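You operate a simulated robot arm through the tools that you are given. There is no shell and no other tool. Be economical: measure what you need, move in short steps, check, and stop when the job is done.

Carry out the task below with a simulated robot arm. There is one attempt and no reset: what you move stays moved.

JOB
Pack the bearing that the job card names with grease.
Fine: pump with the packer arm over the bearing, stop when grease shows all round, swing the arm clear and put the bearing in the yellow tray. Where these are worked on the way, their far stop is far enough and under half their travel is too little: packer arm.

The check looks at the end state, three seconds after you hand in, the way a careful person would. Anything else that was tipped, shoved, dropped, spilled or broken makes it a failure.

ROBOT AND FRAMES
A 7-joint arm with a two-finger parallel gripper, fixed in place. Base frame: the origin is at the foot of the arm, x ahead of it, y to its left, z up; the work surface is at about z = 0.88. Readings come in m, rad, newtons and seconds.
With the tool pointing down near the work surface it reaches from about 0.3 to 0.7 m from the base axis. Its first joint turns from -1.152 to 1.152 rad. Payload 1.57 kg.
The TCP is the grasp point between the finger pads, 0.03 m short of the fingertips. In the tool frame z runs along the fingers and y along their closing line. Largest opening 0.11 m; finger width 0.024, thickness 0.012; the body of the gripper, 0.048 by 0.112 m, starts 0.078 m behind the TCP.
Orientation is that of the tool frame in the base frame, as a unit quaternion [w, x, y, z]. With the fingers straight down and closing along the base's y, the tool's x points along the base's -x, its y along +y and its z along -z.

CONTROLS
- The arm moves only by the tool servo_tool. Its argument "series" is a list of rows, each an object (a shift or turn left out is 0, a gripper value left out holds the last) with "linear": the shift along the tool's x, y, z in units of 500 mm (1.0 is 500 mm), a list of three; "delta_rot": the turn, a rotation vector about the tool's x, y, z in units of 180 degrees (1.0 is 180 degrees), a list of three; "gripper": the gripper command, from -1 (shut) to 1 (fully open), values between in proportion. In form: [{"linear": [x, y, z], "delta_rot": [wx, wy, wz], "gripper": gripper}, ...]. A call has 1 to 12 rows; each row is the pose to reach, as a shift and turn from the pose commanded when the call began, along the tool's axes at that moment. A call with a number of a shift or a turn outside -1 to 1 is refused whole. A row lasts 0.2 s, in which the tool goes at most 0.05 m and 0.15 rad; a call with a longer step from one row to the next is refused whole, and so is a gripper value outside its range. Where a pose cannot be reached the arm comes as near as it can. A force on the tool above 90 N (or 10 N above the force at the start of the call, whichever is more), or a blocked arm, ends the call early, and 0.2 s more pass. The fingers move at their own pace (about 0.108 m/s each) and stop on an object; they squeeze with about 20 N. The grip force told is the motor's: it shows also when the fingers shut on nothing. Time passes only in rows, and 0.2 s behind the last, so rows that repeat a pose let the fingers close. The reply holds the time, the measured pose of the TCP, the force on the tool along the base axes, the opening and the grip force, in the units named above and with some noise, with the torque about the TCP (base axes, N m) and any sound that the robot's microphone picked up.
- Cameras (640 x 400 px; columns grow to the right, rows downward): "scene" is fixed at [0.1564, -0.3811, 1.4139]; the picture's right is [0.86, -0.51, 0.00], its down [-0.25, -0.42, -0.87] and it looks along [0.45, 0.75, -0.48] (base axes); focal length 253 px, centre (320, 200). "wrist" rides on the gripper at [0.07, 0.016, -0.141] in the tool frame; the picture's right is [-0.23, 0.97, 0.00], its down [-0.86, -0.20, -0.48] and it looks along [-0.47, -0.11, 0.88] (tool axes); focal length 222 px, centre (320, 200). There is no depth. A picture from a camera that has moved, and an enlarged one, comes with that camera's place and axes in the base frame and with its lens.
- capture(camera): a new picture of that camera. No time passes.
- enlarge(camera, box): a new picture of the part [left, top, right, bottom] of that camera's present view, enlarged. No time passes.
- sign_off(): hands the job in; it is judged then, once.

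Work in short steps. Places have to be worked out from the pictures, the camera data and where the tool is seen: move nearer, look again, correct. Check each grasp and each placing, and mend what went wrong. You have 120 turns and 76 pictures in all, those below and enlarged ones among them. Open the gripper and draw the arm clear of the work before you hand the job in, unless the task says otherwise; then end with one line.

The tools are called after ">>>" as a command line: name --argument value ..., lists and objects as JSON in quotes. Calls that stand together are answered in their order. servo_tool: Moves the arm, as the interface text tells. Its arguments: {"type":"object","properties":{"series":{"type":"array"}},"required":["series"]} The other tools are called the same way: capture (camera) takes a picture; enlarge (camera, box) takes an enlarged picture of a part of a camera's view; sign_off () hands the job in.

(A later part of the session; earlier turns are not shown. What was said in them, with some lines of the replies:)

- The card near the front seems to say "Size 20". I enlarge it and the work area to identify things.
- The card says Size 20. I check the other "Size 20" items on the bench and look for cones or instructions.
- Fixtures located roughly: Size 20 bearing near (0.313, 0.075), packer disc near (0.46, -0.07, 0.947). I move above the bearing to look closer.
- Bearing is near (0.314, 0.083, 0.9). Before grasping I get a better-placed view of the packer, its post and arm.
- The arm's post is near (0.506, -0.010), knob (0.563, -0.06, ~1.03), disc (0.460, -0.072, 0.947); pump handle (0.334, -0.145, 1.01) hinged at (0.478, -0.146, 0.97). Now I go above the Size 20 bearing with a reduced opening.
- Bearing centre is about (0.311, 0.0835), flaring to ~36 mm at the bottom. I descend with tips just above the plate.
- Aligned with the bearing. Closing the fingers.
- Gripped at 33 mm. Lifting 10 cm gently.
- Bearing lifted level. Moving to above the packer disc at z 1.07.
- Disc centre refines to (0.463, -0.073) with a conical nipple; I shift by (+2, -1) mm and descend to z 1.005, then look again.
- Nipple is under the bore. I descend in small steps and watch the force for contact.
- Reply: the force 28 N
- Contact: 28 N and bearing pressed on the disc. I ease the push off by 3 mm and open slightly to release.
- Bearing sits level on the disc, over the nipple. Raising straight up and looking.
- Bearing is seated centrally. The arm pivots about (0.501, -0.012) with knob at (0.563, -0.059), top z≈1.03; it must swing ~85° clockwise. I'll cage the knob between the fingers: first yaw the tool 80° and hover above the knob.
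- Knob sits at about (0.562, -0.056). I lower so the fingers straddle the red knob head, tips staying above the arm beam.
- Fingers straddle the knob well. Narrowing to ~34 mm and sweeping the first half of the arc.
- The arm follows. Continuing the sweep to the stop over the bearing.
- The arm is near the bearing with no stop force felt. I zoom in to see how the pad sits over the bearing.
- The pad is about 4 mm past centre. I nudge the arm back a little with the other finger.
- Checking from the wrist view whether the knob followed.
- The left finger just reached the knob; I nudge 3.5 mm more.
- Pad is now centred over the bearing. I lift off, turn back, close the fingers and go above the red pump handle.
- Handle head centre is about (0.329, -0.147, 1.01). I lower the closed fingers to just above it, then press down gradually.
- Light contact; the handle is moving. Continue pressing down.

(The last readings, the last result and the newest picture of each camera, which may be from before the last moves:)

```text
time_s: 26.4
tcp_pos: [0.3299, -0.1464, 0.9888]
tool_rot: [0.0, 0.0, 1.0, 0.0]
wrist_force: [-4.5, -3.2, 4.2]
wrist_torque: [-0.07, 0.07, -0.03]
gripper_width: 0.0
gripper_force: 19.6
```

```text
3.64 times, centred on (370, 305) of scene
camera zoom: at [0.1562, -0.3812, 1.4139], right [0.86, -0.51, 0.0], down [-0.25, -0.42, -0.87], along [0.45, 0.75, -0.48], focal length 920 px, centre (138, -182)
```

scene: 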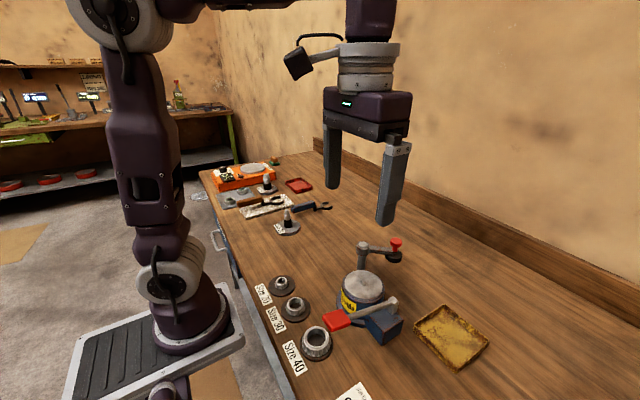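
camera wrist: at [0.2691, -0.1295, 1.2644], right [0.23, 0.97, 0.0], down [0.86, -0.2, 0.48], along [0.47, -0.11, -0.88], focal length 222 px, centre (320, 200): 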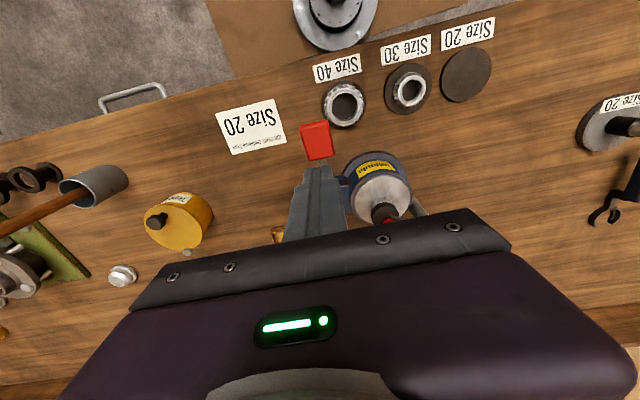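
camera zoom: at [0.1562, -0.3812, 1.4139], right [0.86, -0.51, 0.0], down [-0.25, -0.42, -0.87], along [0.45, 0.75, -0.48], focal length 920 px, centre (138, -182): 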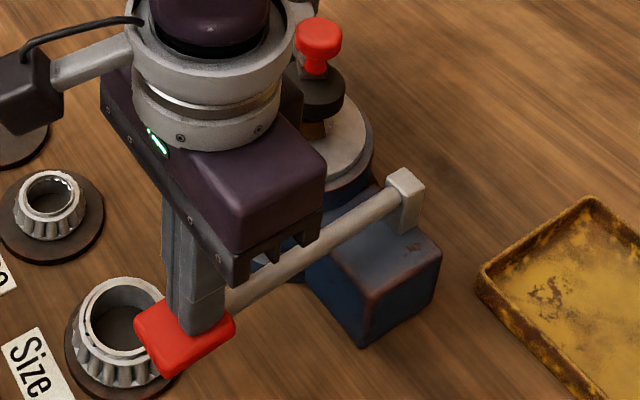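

Brown grease appears under the pad. I zoom in on the bearing.

>>> enlarge --camera "scene" --box '[355, 255, 405, 295]'

>>> enlarge --camera "wrist" --box '[240, 60, 480, 220]'

```text
10.00 times, centred on (380, 275) of scene
camera zoom: at [0.1562, -0.3812, 1.4139], right [0.86, -0.51, 0.0], down [-0.25, -0.42, -0.87], along [0.45, 0.75, -0.48], focal length 2531 px, centre (-280, -550)
```

zoom: 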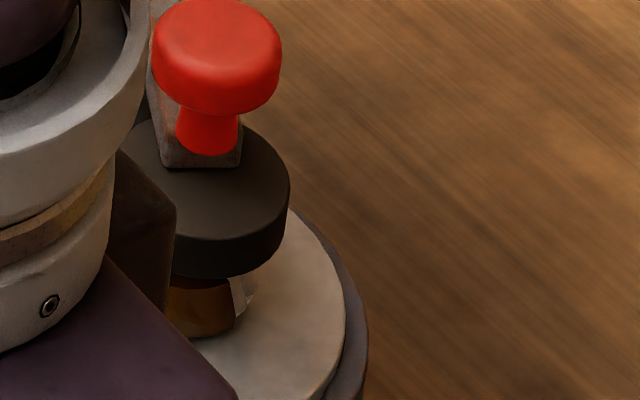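

```text
2.50 times, centred on (360, 140) of wrist
camera zoom: at [0.2597, -0.1318, 1.1296], right [0.23, 0.97, 0.0], down [0.86, -0.2, 0.48], along [0.47, -0.11, -0.88], focal length 555 px, centre (220, 350)
```

zoom: 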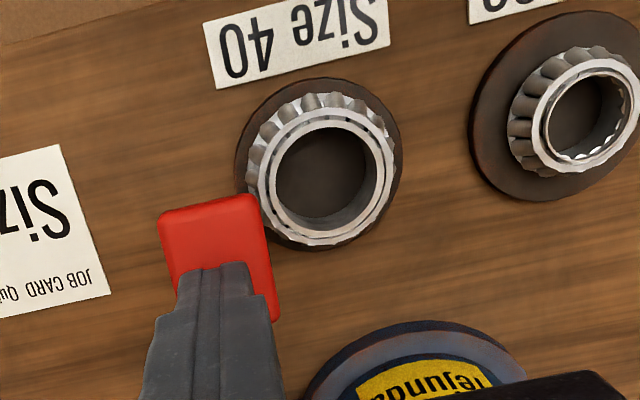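

Grease shows on part of the ring. I raise to let the handle return and look at the coverage.

>>> servo_tool --series '[{"linear": [0, 0, -0.04]}, {"linear": [0, 0, -0.08]}, {"linear": [0, 0, -0.12]}, {"linear": [0, 0, -0.18]}, {"linear": [0, 0, -0.24]}]'

>>> enlarge --camera "scene" --box '[310, 240, 430, 340]'

```text
time_s: 27.6
tcp_pos: [0.3301, -0.1479, 1.1078]
tool_rot: [0.0, 0.0, 1.0, 0.001]
wrist_force: [0.3, 0.7, -0.1]
wrist_torque: [-0.01, -0.02, 0.01]
gripper_width: 0.0
gripper_force: 19.6
```

```text
4.00 times, centred on (370, 290) of scene
camera zoom: at [0.1564, -0.3811, 1.4139], right [0.86, -0.51, 0.0], down [-0.25, -0.42, -0.87], along [0.45, 0.75, -0.48], focal length 1012 px, centre (120, -160)
```

zoom: 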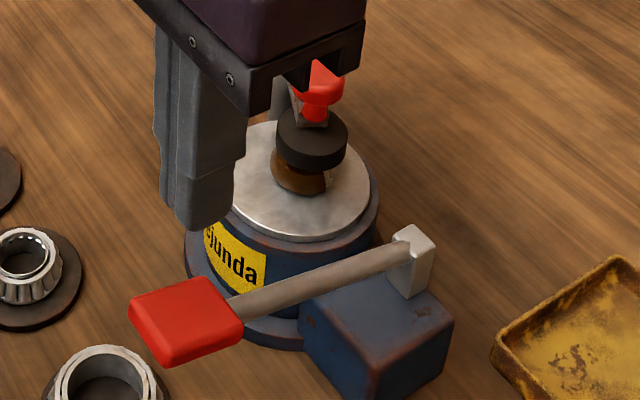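

Handle springs back. I zoom in for the coverage after stroke one.

>>> enlarge --camera "scene" --box '[365, 262, 405, 294]'

```text
12.50 times, centred on (385, 278) of scene
camera zoom: at [0.1564, -0.3811, 1.4139], right [0.86, -0.51, 0.0], down [-0.25, -0.42, -0.87], along [0.45, 0.75, -0.48], focal length 3163 px, centre (-492, -775)
```

zoom: 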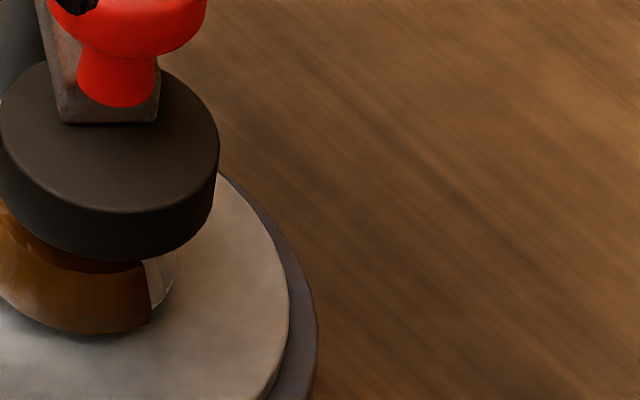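

Sector ends at right side. Second stroke, same depth.

>>> servo_tool --series '[{"linear": [0, 0, 0.08]}, {"linear": [0, 0, 0.15]}, {"linear": [0, 0, 0.175]}, {"linear": [0, 0, 0.2]}, {"linear": [0, 0, 0.22]}, {"linear": [0, 0, 0.24]}, {"linear": [0, 0, 0.2]}, {"linear": [0, 0, 0.15]}, {"linear": [0, 0, 0.08]}, {"linear": [0, 0, 0.0]}]'

>>> enlarge --camera "scene" --box '[355, 255, 410, 295]'

```text
time_s: 29.8
tcp_pos: [0.333, -0.1457, 1.11]
tool_rot: [0.0, 0.0, 1.0, 0.0]
wrist_force: [0.4, -0.5, 0.7]
wrist_torque: [0.03, 0.01, -0.01]
gripper_width: 0.0
gripper_force: 20.3
```

```text
10.00 times, centred on (382, 275) of scene
camera zoom: at [0.1564, -0.3811, 1.4139], right [0.86, -0.51, 0.0], down [-0.25, -0.42, -0.87], along [0.45, 0.75, -0.48], focal length 2531 px, centre (-305, -550)
```

zoom: 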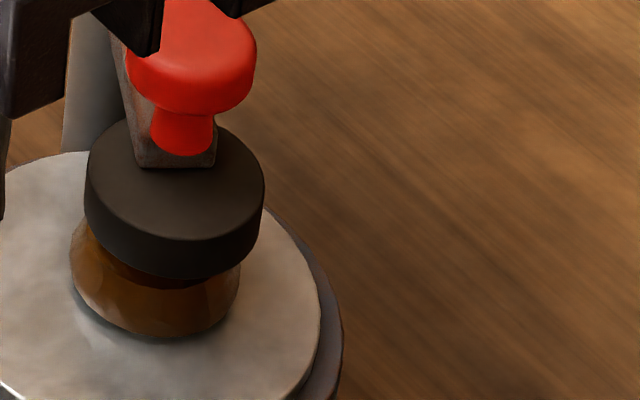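

The whole visible side is covered. I go round to view the back side with the wrist camera (from +y/+x), passing high.

>>> servo_tool --series '[{"linear": [0, 0, -0.09]}, {"linear": [-0.04, 0.05, -0.16]}, {"linear": [-0.1, 0.12, -0.18]}, {"linear": [-0.16, 0.19, -0.18]}, {"linear": [-0.22, 0.26, -0.18]}, {"linear": [-0.28, 0.33, -0.18]}, {"linear": [-0.34, 0.4, -0.18]}, {"linear": [-0.4, 0.47, -0.16]}, {"linear": [-0.46, 0.54, -0.1]}, {"linear": [-0.51, 0.6, -0.04]}, {"linear": [-0.514, 0.622, 0.04]}, {"linear": [-0.514, 0.622, 0.08]}]'

>>> enlarge --camera "wrist" --box '[0, 30, 200, 170]'

```text
refused: row 9 steps farther than a row can; nothing moved
```

```text
2.86 times, centred on (100, 100) of wrist
camera zoom: at [0.2619, -0.1306, 1.2505], right [0.23, 0.97, 0.0], down [0.86, -0.2, 0.48], along [0.47, -0.11, -0.88], focal length 635 px, centre (949, 486)
```

zoom: 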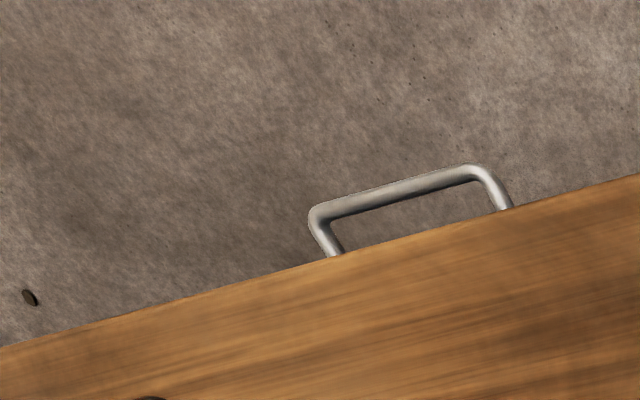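

One row was too long; I resend with shorter steps, staying high, then descend in a second call.

>>> servo_tool --series '[{"linear": [0, 0, -0.09]}, {"linear": [-0.03, 0.04, -0.16]}, {"linear": [-0.085, 0.11, -0.18]}, {"linear": [-0.14, 0.18, -0.18]}, {"linear": [-0.195, 0.245, -0.18]}, {"linear": [-0.25, 0.31, -0.18]}, {"linear": [-0.305, 0.375, -0.18]}, {"linear": [-0.36, 0.44, -0.18]}, {"linear": [-0.415, 0.505, -0.18]}, {"linear": [-0.47, 0.57, -0.16]}, {"linear": [-0.514, 0.622, -0.11]}, {"linear": [-0.514, 0.622, -0.02]}]'

>>> servo_tool --series '[{"linear": [0, 0, 0.06]}, {"linear": [0, 0, 0.1]}]'

>>> enlarge --camera "wrist" --box '[0, 30, 200, 170]'

```text
time_s: 32.4
tcp_pos: [0.5896, 0.1634, 1.1193]
tool_rot: [-0.001, 0.0, 1.0, 0.0]
wrist_force: [0.5, 1.5, 0.5]
wrist_torque: [0.0, 0.01, 0.0]
gripper_width: 0.0
gripper_force: 20.3
```

```text
time_s: 33.0
tcp_pos: [0.5895, 0.1646, 1.0686]
tool_rot: [0.0, -0.001, 1.0, -0.001]
wrist_force: [-0.9, 0.8, -0.3]
wrist_torque: [0.01, -0.03, -0.01]
gripper_width: 0.0001
gripper_force: 19.9
```

```text
2.86 times, centred on (100, 100) of wrist
camera zoom: at [0.5191, 0.1787, 1.2093], right [0.23, 0.97, 0.0], down [0.85, -0.2, 0.48], along [0.47, -0.11, -0.88], focal length 635 px, centre (949, 486)
```

zoom: 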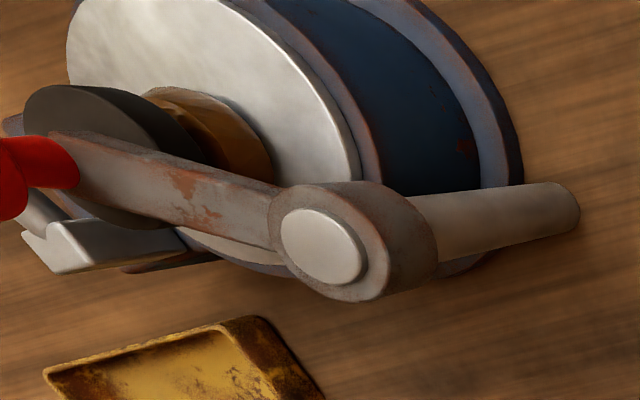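

Back-left is covered; the +x side is hidden by the arm. I move round to view from +x with yaw -80°.

>>> servo_tool --series '[{"linear": [-0.012, -0.044, -0.02], "delta_rot": [0, 0, 0.0444]}, {"linear": [-0.024, -0.088, -0.03], "delta_rot": [0, 0, 0.0888]}, {"linear": [-0.036, -0.132, -0.03], "delta_rot": [0, 0, 0.1332]}, {"linear": [-0.048, -0.176, -0.03], "delta_rot": [0, 0, 0.1776]}, {"linear": [-0.06, -0.22, -0.03], "delta_rot": [0, 0, 0.222]}, {"linear": [-0.072, -0.264, -0.03], "delta_rot": [0, 0, 0.2664]}, {"linear": [-0.084, -0.308, -0.03], "delta_rot": [0, 0, 0.3108]}, {"linear": [-0.096, -0.352, -0.03], "delta_rot": [0, 0, 0.3552]}, {"linear": [-0.108, -0.396, -0.03], "delta_rot": [0, 0, 0.3996]}, {"linear": [-0.12, -0.44, -0.02], "delta_rot": [0, 0, 0.4444]}, {"linear": [-0.132, -0.485, -0.01], "delta_rot": [0, 0, 0.4444]}, {"linear": [-0.14, -0.53, 0], "delta_rot": [0, 0, 0.4444]}]'

>>> enlarge --camera "wrist" --box '[70, 60, 250, 190]'

```text
time_s: 35.6
tcp_pos: [0.6564, -0.0962, 1.0674]
tool_rot: [-0.002, 0.644, 0.765, -0.002]
wrist_force: [-0.9, -0.5, 0.5]
wrist_torque: [0.01, -0.01, -0.04]
gripper_width: 0.0
gripper_force: 19.5
out of reach, approached as far as the arm can: row 12
```

```text
3.08 times, centred on (160, 125) of wrist
camera zoom: at [0.6613, -0.0272, 1.2093], right [1.0, -0.06, -0.01], down [-0.05, -0.88, 0.48], along [-0.03, -0.48, -0.88], focal length 684 px, centre (812, 431)
```

zoom: 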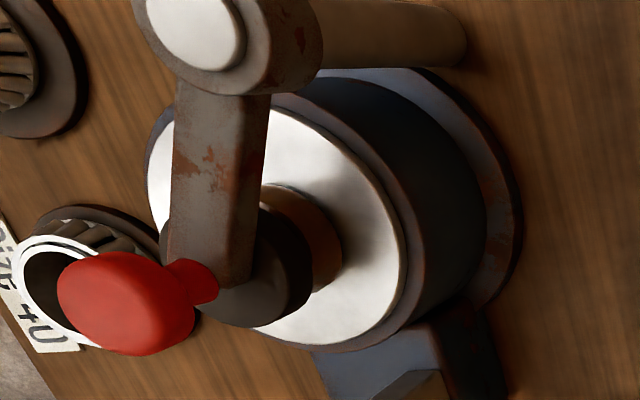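

The visible +x rim looks brown too; zooming to be sure.

>>> enlarge --camera "wrist" --box '[140, 110, 190, 160]'

```text
8.00 times, centred on (165, 135) of wrist
camera zoom: at [0.6613, -0.0272, 1.2093], right [1.0, -0.06, -0.01], down [-0.05, -0.88, 0.48], along [-0.03, -0.48, -0.88], focal length 1777 px, centre (1560, 720)
```

zoom: 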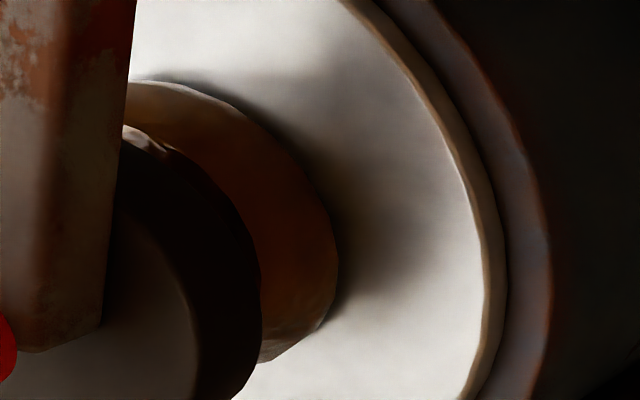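

Grease shows all round, so pumping is done. Now hover above the knob again with fingers opened to cage it.

>>> servo_tool --series '[{"linear": [0, 0, -0.06], "gripper": -0.2}, {"linear": [0.01, -0.03, -0.11]}, {"linear": [0.03, -0.1, -0.11]}, {"linear": [0.05, -0.17, -0.11]}, {"linear": [0.07, -0.24, -0.11]}, {"linear": [0.09, -0.31, -0.11]}, {"linear": [0.109, -0.367, -0.11]}, {"linear": [0.109, -0.367, -0.11]}]'

>>> enlarge --camera "wrist" --box '[220, 80, 420, 220]'

```text
time_s: 37.4
tcp_pos: [0.4677, -0.0776, 1.124]
tool_rot: [0.001, 0.643, 0.766, 0.0]
wrist_force: [0.3, -0.4, 0.1]
wrist_torque: [0.01, 0.04, 0.01]
gripper_width: 0.0439
gripper_force: 0.1
out of reach, approached as far as the arm can: row 1
```

```text
2.86 times, centred on (320, 150) of wrist
camera zoom: at [0.4717, -0.0088, 1.2648], right [1.0, -0.05, 0.0], down [-0.05, -0.88, 0.48], along [-0.03, -0.48, -0.88], focal length 635 px, centre (320, 343)
```

zoom: 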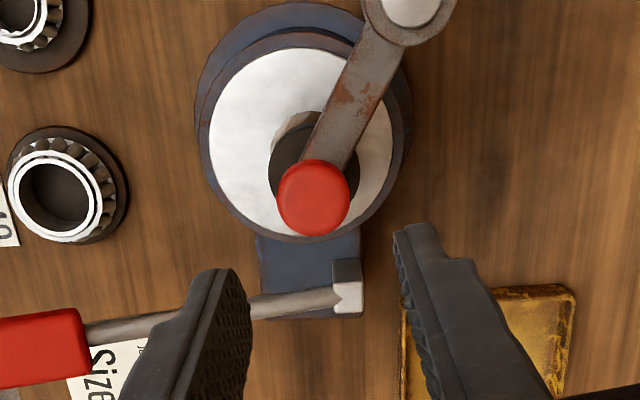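

Knob at (0.465, -0.0745). Lowering to cage it.

>>> servo_tool --series '[{"linear": [0.007, -0.004, 0.06]}, {"linear": [0.007, -0.004, 0.12]}, {"linear": [0.007, -0.004, 0.15]}, {"linear": [0.007, -0.004, 0.162]}, {"linear": [0.007, -0.004, 0.162], "gripper": -0.38}]'

>>> enlarge --camera "wrist" --box '[220, 80, 420, 220]'

```text
time_s: 38.6
tcp_pos: [0.4654, -0.0759, 1.0407]
tool_rot: [0.001, 0.643, 0.766, 0.001]
wrist_force: [0.2, 0.1, 1.2]
wrist_torque: [-0.01, 0.04, -0.01]
gripper_width: 0.0342
gripper_force: 0.1
```

```text
2.86 times, centred on (320, 150) of wrist
camera zoom: at [0.4692, -0.0064, 1.1829], right [1.0, -0.05, 0.0], down [-0.05, -0.88, 0.48], along [-0.03, -0.48, -0.88], focal length 635 px, centre (320, 343)
```

zoom: 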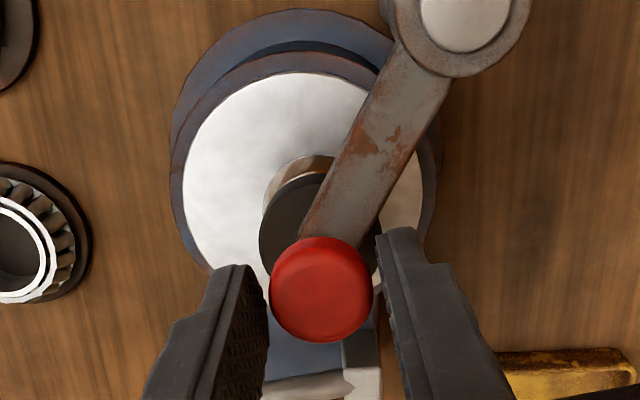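

Caged. Sweeping the arm back to its original clear position.

>>> servo_tool --series '[{"linear": [-0.0106, 0.0221, 0]}, {"linear": [-0.0218, 0.0429, 0]}, {"linear": [-0.0298, 0.0652, 0]}, {"linear": [-0.0341, 0.0886, 0]}, {"linear": [-0.0347, 0.1123, 0]}, {"linear": [-0.0317, 0.1358, 0]}, {"linear": [-0.025, 0.1585, 0]}, {"linear": [-0.0147, 0.1798, 0]}, {"linear": [-0.0013, 0.1995, 0]}, {"linear": [0.0092, 0.2111, 0]}]'

>>> enlarge --camera "wrist" --box '[200, 60, 424, 220]'

>>> enlarge --camera "scene" --box '[340, 240, 420, 300]'

```text
time_s: 40.8
tcp_pos: [0.5684, -0.0523, 1.0428]
tool_rot: [-0.001, 0.643, 0.766, -0.001]
wrist_force: [-6.5, -5.2, -1.1]
wrist_torque: [-0.1, 0.13, 0.04]
gripper_width: 0.0414
gripper_force: 3.7
```

```text
2.50 times, centred on (312, 140) of wrist
camera zoom: at [0.5725, 0.0164, 1.1835], right [1.0, -0.06, 0.0], down [-0.05, -0.88, 0.48], along [-0.03, -0.48, -0.88], focal length 555 px, centre (340, 350)
```

zoom: 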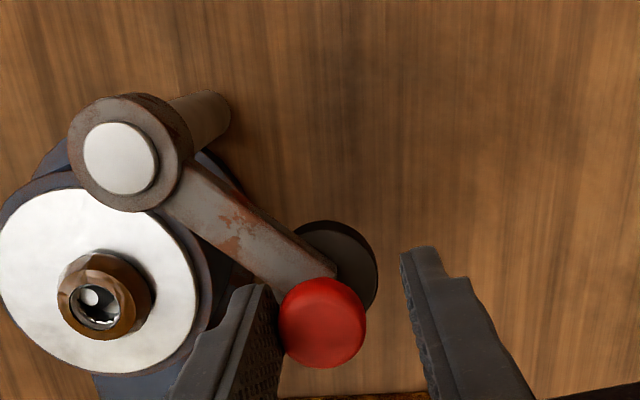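

```text
6.67 times, centred on (380, 270) of scene
camera zoom: at [0.1562, -0.3813, 1.4139], right [0.86, -0.51, 0.0], down [-0.25, -0.42, -0.87], along [0.45, 0.75, -0.48], focal length 1687 px, centre (-80, -267)
```

zoom: 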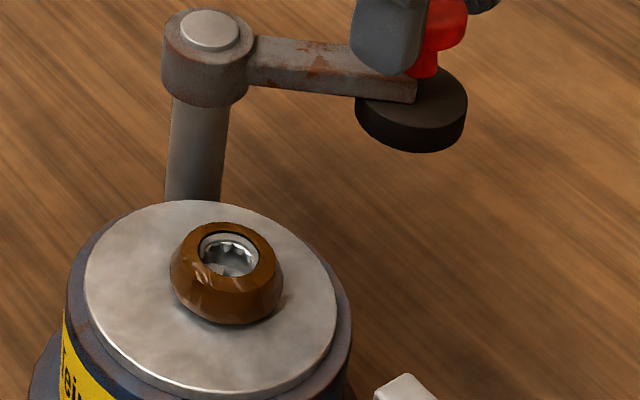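

Arm is back at its clear stop and the bearing is packed all round. I back off, lift, turn to yaw 0 and hover over the bearing.

>>> servo_tool --series '[{"linear": [0, -0.012, 0]}, {"linear": [0, -0.012, -0.08]}, {"linear": [0, -0.03, -0.155], "delta_rot": [0, 0, -0.0445], "gripper": 0.09}, {"linear": [0, -0.05, -0.155], "delta_rot": [0, 0, -0.089]}, {"linear": [0, -0.075, -0.155], "delta_rot": [0, 0, -0.1333]}, {"linear": [0, -0.1, -0.155], "delta_rot": [0, 0, -0.1778]}, {"linear": [0, -0.125, -0.155], "delta_rot": [0, 0, -0.2222]}, {"linear": [0, -0.15, -0.155], "delta_rot": [0, 0, -0.2667]}, {"linear": [-0.001, -0.17, -0.155], "delta_rot": [0, 0, -0.3111]}, {"linear": [-0.002, -0.19, -0.155], "delta_rot": [0, 0, -0.3556]}, {"linear": [-0.003, -0.205, -0.155], "delta_rot": [0, 0, -0.4]}, {"linear": [-0.003, -0.214, -0.155], "delta_rot": [0, 0, -0.4444]}]'

>>> enlarge --camera "wrist" --box '[220, 90, 420, 220]'

```text
time_s: 43.4
tcp_pos: [0.4645, -0.0739, 1.1195]
tool_rot: [0.0, -0.002, 1.0, 0.0]
wrist_force: [0.1, -0.5, 0.1]
wrist_torque: [0.02, -0.01, 0.01]
gripper_width: 0.0601
gripper_force: 0.1
```

```text
3.08 times, centred on (320, 155) of wrist
camera zoom: at [0.3935, -0.0585, 1.2608], right [0.22, 0.97, 0.0], down [0.86, -0.2, 0.48], along [0.47, -0.11, -0.88], focal length 684 px, centre (320, 338)
```

zoom: 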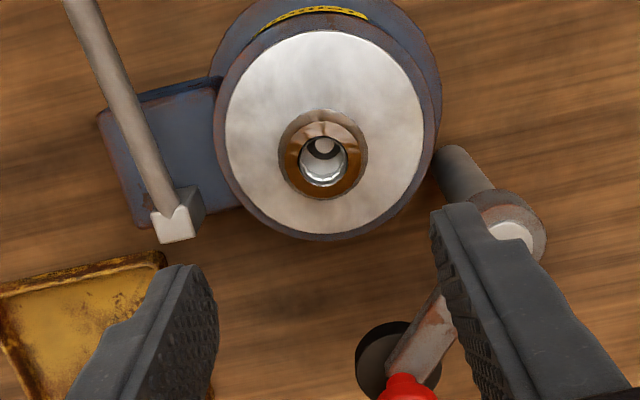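

Aligned over the bearing. Descending to grip height.

>>> servo_tool --series '[{"linear": [-0.001, 0, 0.08]}, {"linear": [-0.001, 0, 0.16]}, {"linear": [-0.001, 0, 0.22]}, {"linear": [-0.001, 0, 0.25]}, {"linear": [-0.001, 0, 0.259]}]'

>>> enlarge --camera "wrist" --box '[240, 110, 400, 210]'

```text
time_s: 44.6
tcp_pos: [0.4646, -0.0735, 0.9892]
tool_rot: [0.001, 0.0, 1.0, 0.0]
wrist_force: [-0.6, -0.6, -0.4]
wrist_torque: [-0.03, -0.01, -0.01]
gripper_width: 0.0601
gripper_force: 0.1
```

```text
4.00 times, centred on (320, 160) of wrist
camera zoom: at [0.3949, -0.0587, 1.1308], right [0.23, 0.97, 0.0], down [0.86, -0.2, 0.48], along [0.47, -0.11, -0.88], focal length 888 px, centre (320, 360)
```

zoom: 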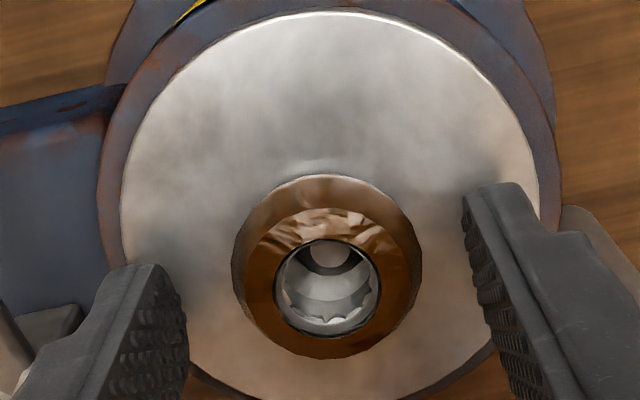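

Closing on the bearing after a small +x correction.

>>> servo_tool --series '[{"linear": [-0.005, -0.001, 0]}, {"linear": [-0.005, -0.001, 0], "gripper": -1}, {"linear": [-0.005, -0.001, 0]}, {"linear": [-0.005, -0.001, 0]}, {"linear": [-0.005, -0.001, 0]}]'

>>> servo_tool --series '[{"linear": [0, 0, -0.02]}, {"linear": [0, 0, -0.06]}, {"linear": [0, 0, -0.12]}, {"linear": [0, 0, -0.2]}]'

>>> capture --camera "wrist"

```text
time_s: 45.8
tcp_pos: [0.4673, -0.0739, 0.99]
tool_rot: [0.001, 0.0, 1.0, 0.0]
wrist_force: [0.0, 0.1, -0.6]
wrist_torque: [-0.07, -0.01, -0.03]
gripper_width: 0.0347
gripper_force: 20.2
```

```text
time_s: 46.8
tcp_pos: [0.4685, -0.0737, 1.0908]
tool_rot: [0.0, 0.0, 1.0, 0.0]
wrist_force: [0.6, -0.6, -0.9]
wrist_torque: [0.03, -0.01, 0.01]
gripper_width: 0.0344
gripper_force: 20.3
```

```text
17 pictures are left
camera wrist: at [0.3981, -0.0592, 1.2321], right [0.23, 0.97, 0.0], down [0.86, -0.2, 0.48], along [0.47, -0.11, -0.88], focal length 222 px, centre (320, 200)
```

wrist: 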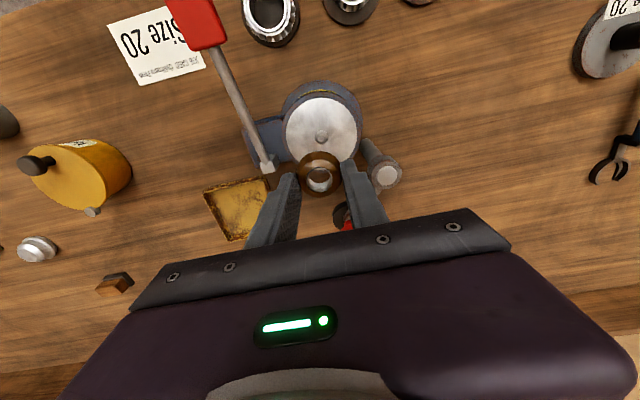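

Bearing is held. Moving to above the yellow tray, about (0.574, -0.234).

>>> servo_tool --series '[{"linear": [0, 0, -0.02]}, {"linear": [-0.042, -0.064, -0.02]}, {"linear": [-0.084, -0.128, -0.02]}, {"linear": [-0.126, -0.192, -0.02]}, {"linear": [-0.168, -0.256, -0.02]}, {"linear": [-0.211, -0.32, -0.02]}, {"linear": [-0.211, -0.32, -0.02]}]'

>>> enlarge --camera "wrist" --box '[200, 60, 424, 220]'

>>> enlarge --camera "scene" --box '[340, 220, 520, 380]'

```text
time_s: 48.4
tcp_pos: [0.574, -0.234, 1.1]
tool_rot: [-0.001, 0.0, 1.0, 0.0]
wrist_force: [0.4, 0.3, -0.9]
wrist_torque: [-0.04, -0.02, -0.02]
gripper_width: 0.0344
gripper_force: 20.2
```

```text
2.50 times, centred on (312, 140) of wrist
camera zoom: at [0.5043, -0.2199, 1.2418], right [0.23, 0.97, 0.0], down [0.86, -0.2, 0.48], along [0.47, -0.11, -0.88], focal length 555 px, centre (340, 350)
```

zoom: 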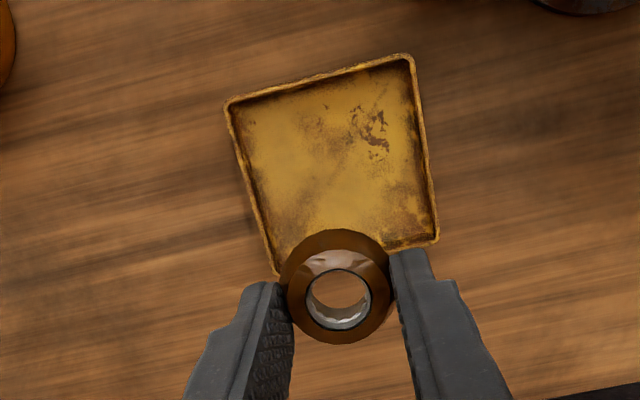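

```text
2.50 times, centred on (430, 300) of scene
camera zoom: at [0.1564, -0.3811, 1.4139], right [0.86, -0.51, 0.0], down [-0.25, -0.42, -0.87], along [0.45, 0.75, -0.48], focal length 633 px, centre (45, -50)
```

zoom: 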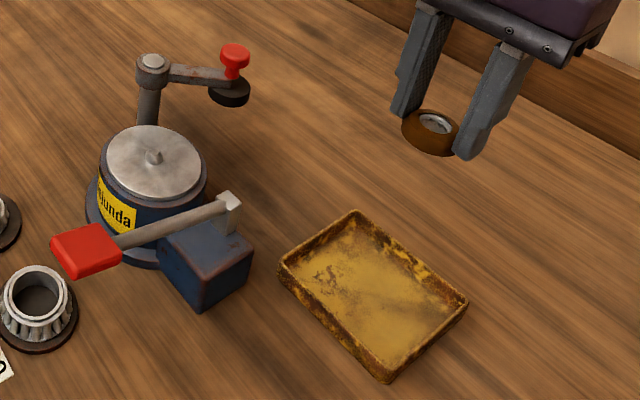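

Tray centre is about (0.568, -0.238), bearing slightly off in x. I shift and descend toward the tray floor.

>>> servo_tool --series '[{"linear": [0.012, -0.008, 0.06]}, {"linear": [0.012, -0.008, 0.14]}, {"linear": [0.012, -0.008, 0.22]}, {"linear": [0.012, -0.008, 0.29]}, {"linear": [0.012, -0.008, 0.33]}, {"linear": [0.012, -0.008, 0.345]}]'

>>> enlarge --camera "wrist" --box '[220, 90, 420, 220]'

```text
time_s: 49.8
tcp_pos: [0.5686, -0.238, 0.9286]
tool_rot: [0.001, 0.0, 1.0, 0.0]
wrist_force: [0.8, 0.4, -0.6]
wrist_torque: [0.02, 0.0, -0.01]
gripper_width: 0.0347
gripper_force: 19.9
```

```text
3.08 times, centred on (320, 155) of wrist
camera zoom: at [0.4967, -0.2238, 1.0694], right [0.23, 0.97, 0.0], down [0.85, -0.2, 0.48], along [0.47, -0.11, -0.88], focal length 684 px, centre (320, 338)
```

zoom: 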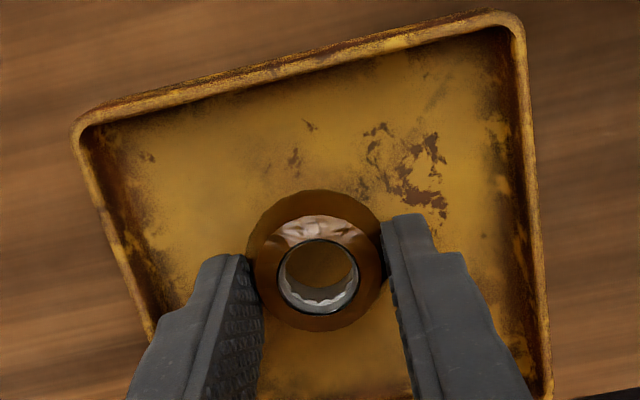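

Well inside the tray. Lowering in small steps until contact.

>>> servo_tool --series '[{"linear": [0, 0, 0.008]}, {"linear": [0, 0, 0.014]}, {"linear": [0, 0, 0.018]}, {"linear": [0, 0, 0.021]}]'

```text
time_s: 50.8
tcp_pos: [0.5669, -0.2365, 0.9193]
tool_rot: [0.002, 0.0, 1.0, -0.001]
wrist_force: [-3.4, 3.5, 24.3]
wrist_torque: [0.12, 0.2, 0.0]
gripper_width: 0.0348
gripper_force: 20.4
```

Contact with the tray floor (24 N). I ease off slightly and open modestly.

>>> servo_tool --series '[{"linear": [0, 0, -0.003]}, {"linear": [0, 0, -0.004], "gripper": 0.0}, {"linear": [0, 0, -0.004]}, {"linear": [0, 0, -0.004]}, {"linear": [0, 0, -0.04]}, {"linear": [0, 0, -0.12]}, {"linear": [0, 0, -0.2]}, {"linear": [0, 0, -0.3]}, {"linear": [0.06, 0, -0.38]}]'

>>> enlarge --camera "scene" --box '[300, 220, 520, 390]'

>>> capture --camera "wrist"

```text
time_s: 52.8
tcp_pos: [0.534, -0.2392, 1.1067]
tool_rot: [0.0, 0.001, 1.0, 0.0]
wrist_force: [-0.3, -0.9, 0.6]
wrist_torque: [-0.05, -0.01, -0.03]
gripper_width: 0.0551
gripper_force: 0.2
```

```text
2.35 times, centred on (410, 305) of scene
camera zoom: at [0.1564, -0.3811, 1.4139], right [0.86, -0.51, 0.0], down [-0.25, -0.42, -0.87], along [0.45, 0.75, -0.48], focal length 595 px, centre (108, -47)
```

zoom: 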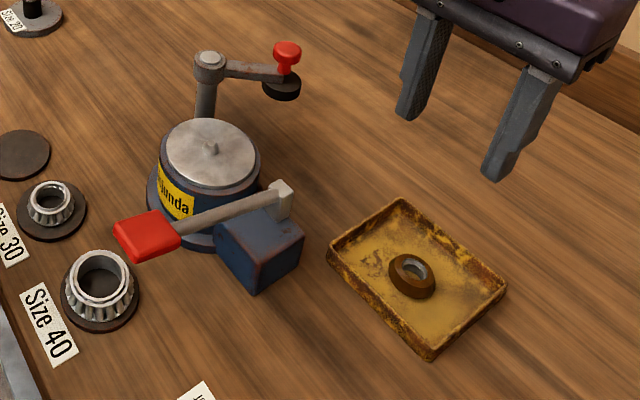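

```text
12 pictures are left
camera wrist: at [0.4636, -0.2237, 1.2477], right [0.23, 0.97, 0.0], down [0.86, -0.2, 0.48], along [0.47, -0.11, -0.88], focal length 222 px, centre (320, 200)
```

wrist: 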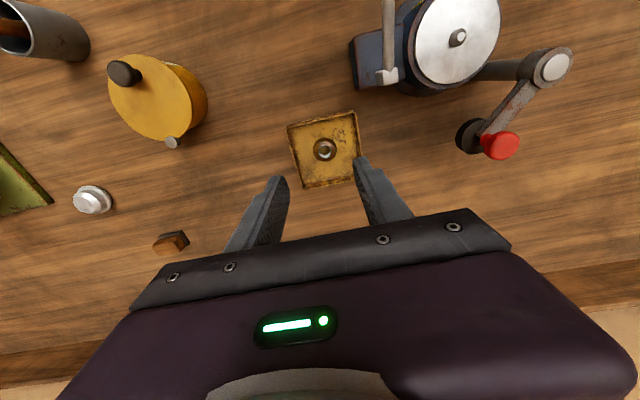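

Bearing sits in the tray, packer arm clear. I raise the arm with the gripper open and check the grease all round once.

>>> servo_tool --series '[{"linear": [0.04, 0, -0.08], "gripper": 1}, {"linear": [0.1, 0, -0.15]}, {"linear": [0.16, 0, -0.2]}]'

>>> enlarge --camera "wrist" --box '[270, 120, 390, 220]'

>>> enlarge --camera "scene" --box '[430, 300, 520, 375]'

```text
time_s: 53.6
tcp_pos: [0.4564, -0.2373, 1.2078]
tool_rot: [0.0, 0.001, 1.0, 0.0]
wrist_force: [0.7, 0.0, -0.4]
wrist_torque: [-0.03, 0.0, 0.02]
gripper_width: 0.1102
gripper_force: 0.1
```

```text
4.00 times, centred on (330, 170) of wrist
camera zoom: at [0.3858, -0.2229, 1.3484], right [0.23, 0.97, 0.0], down [0.86, -0.2, 0.48], along [0.47, -0.11, -0.88], focal length 888 px, centre (280, 320)
```

zoom: 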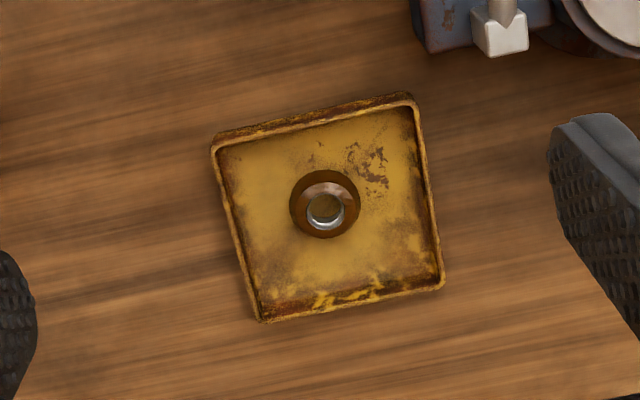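

```text
5.33 times, centred on (475, 338) of scene
camera zoom: at [0.1564, -0.3811, 1.4139], right [0.86, -0.51, 0.0], down [-0.25, -0.42, -0.87], along [0.45, 0.75, -0.48], focal length 1350 px, centre (-507, -533)
```

zoom: 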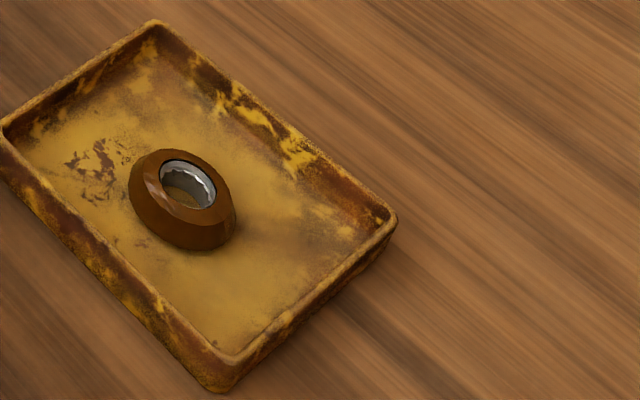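

The bearing is packed all round and lies flat in the yellow tray. The packer arm is clear and the gripper is open and away, so I hand in.

>>> sign_off

```text
The job is handed in.
```

The Size 20 bearing named on the job card is packed with grease all round and lies flat in the yellow tray; the packer arm is swung clear and the job is handed in.
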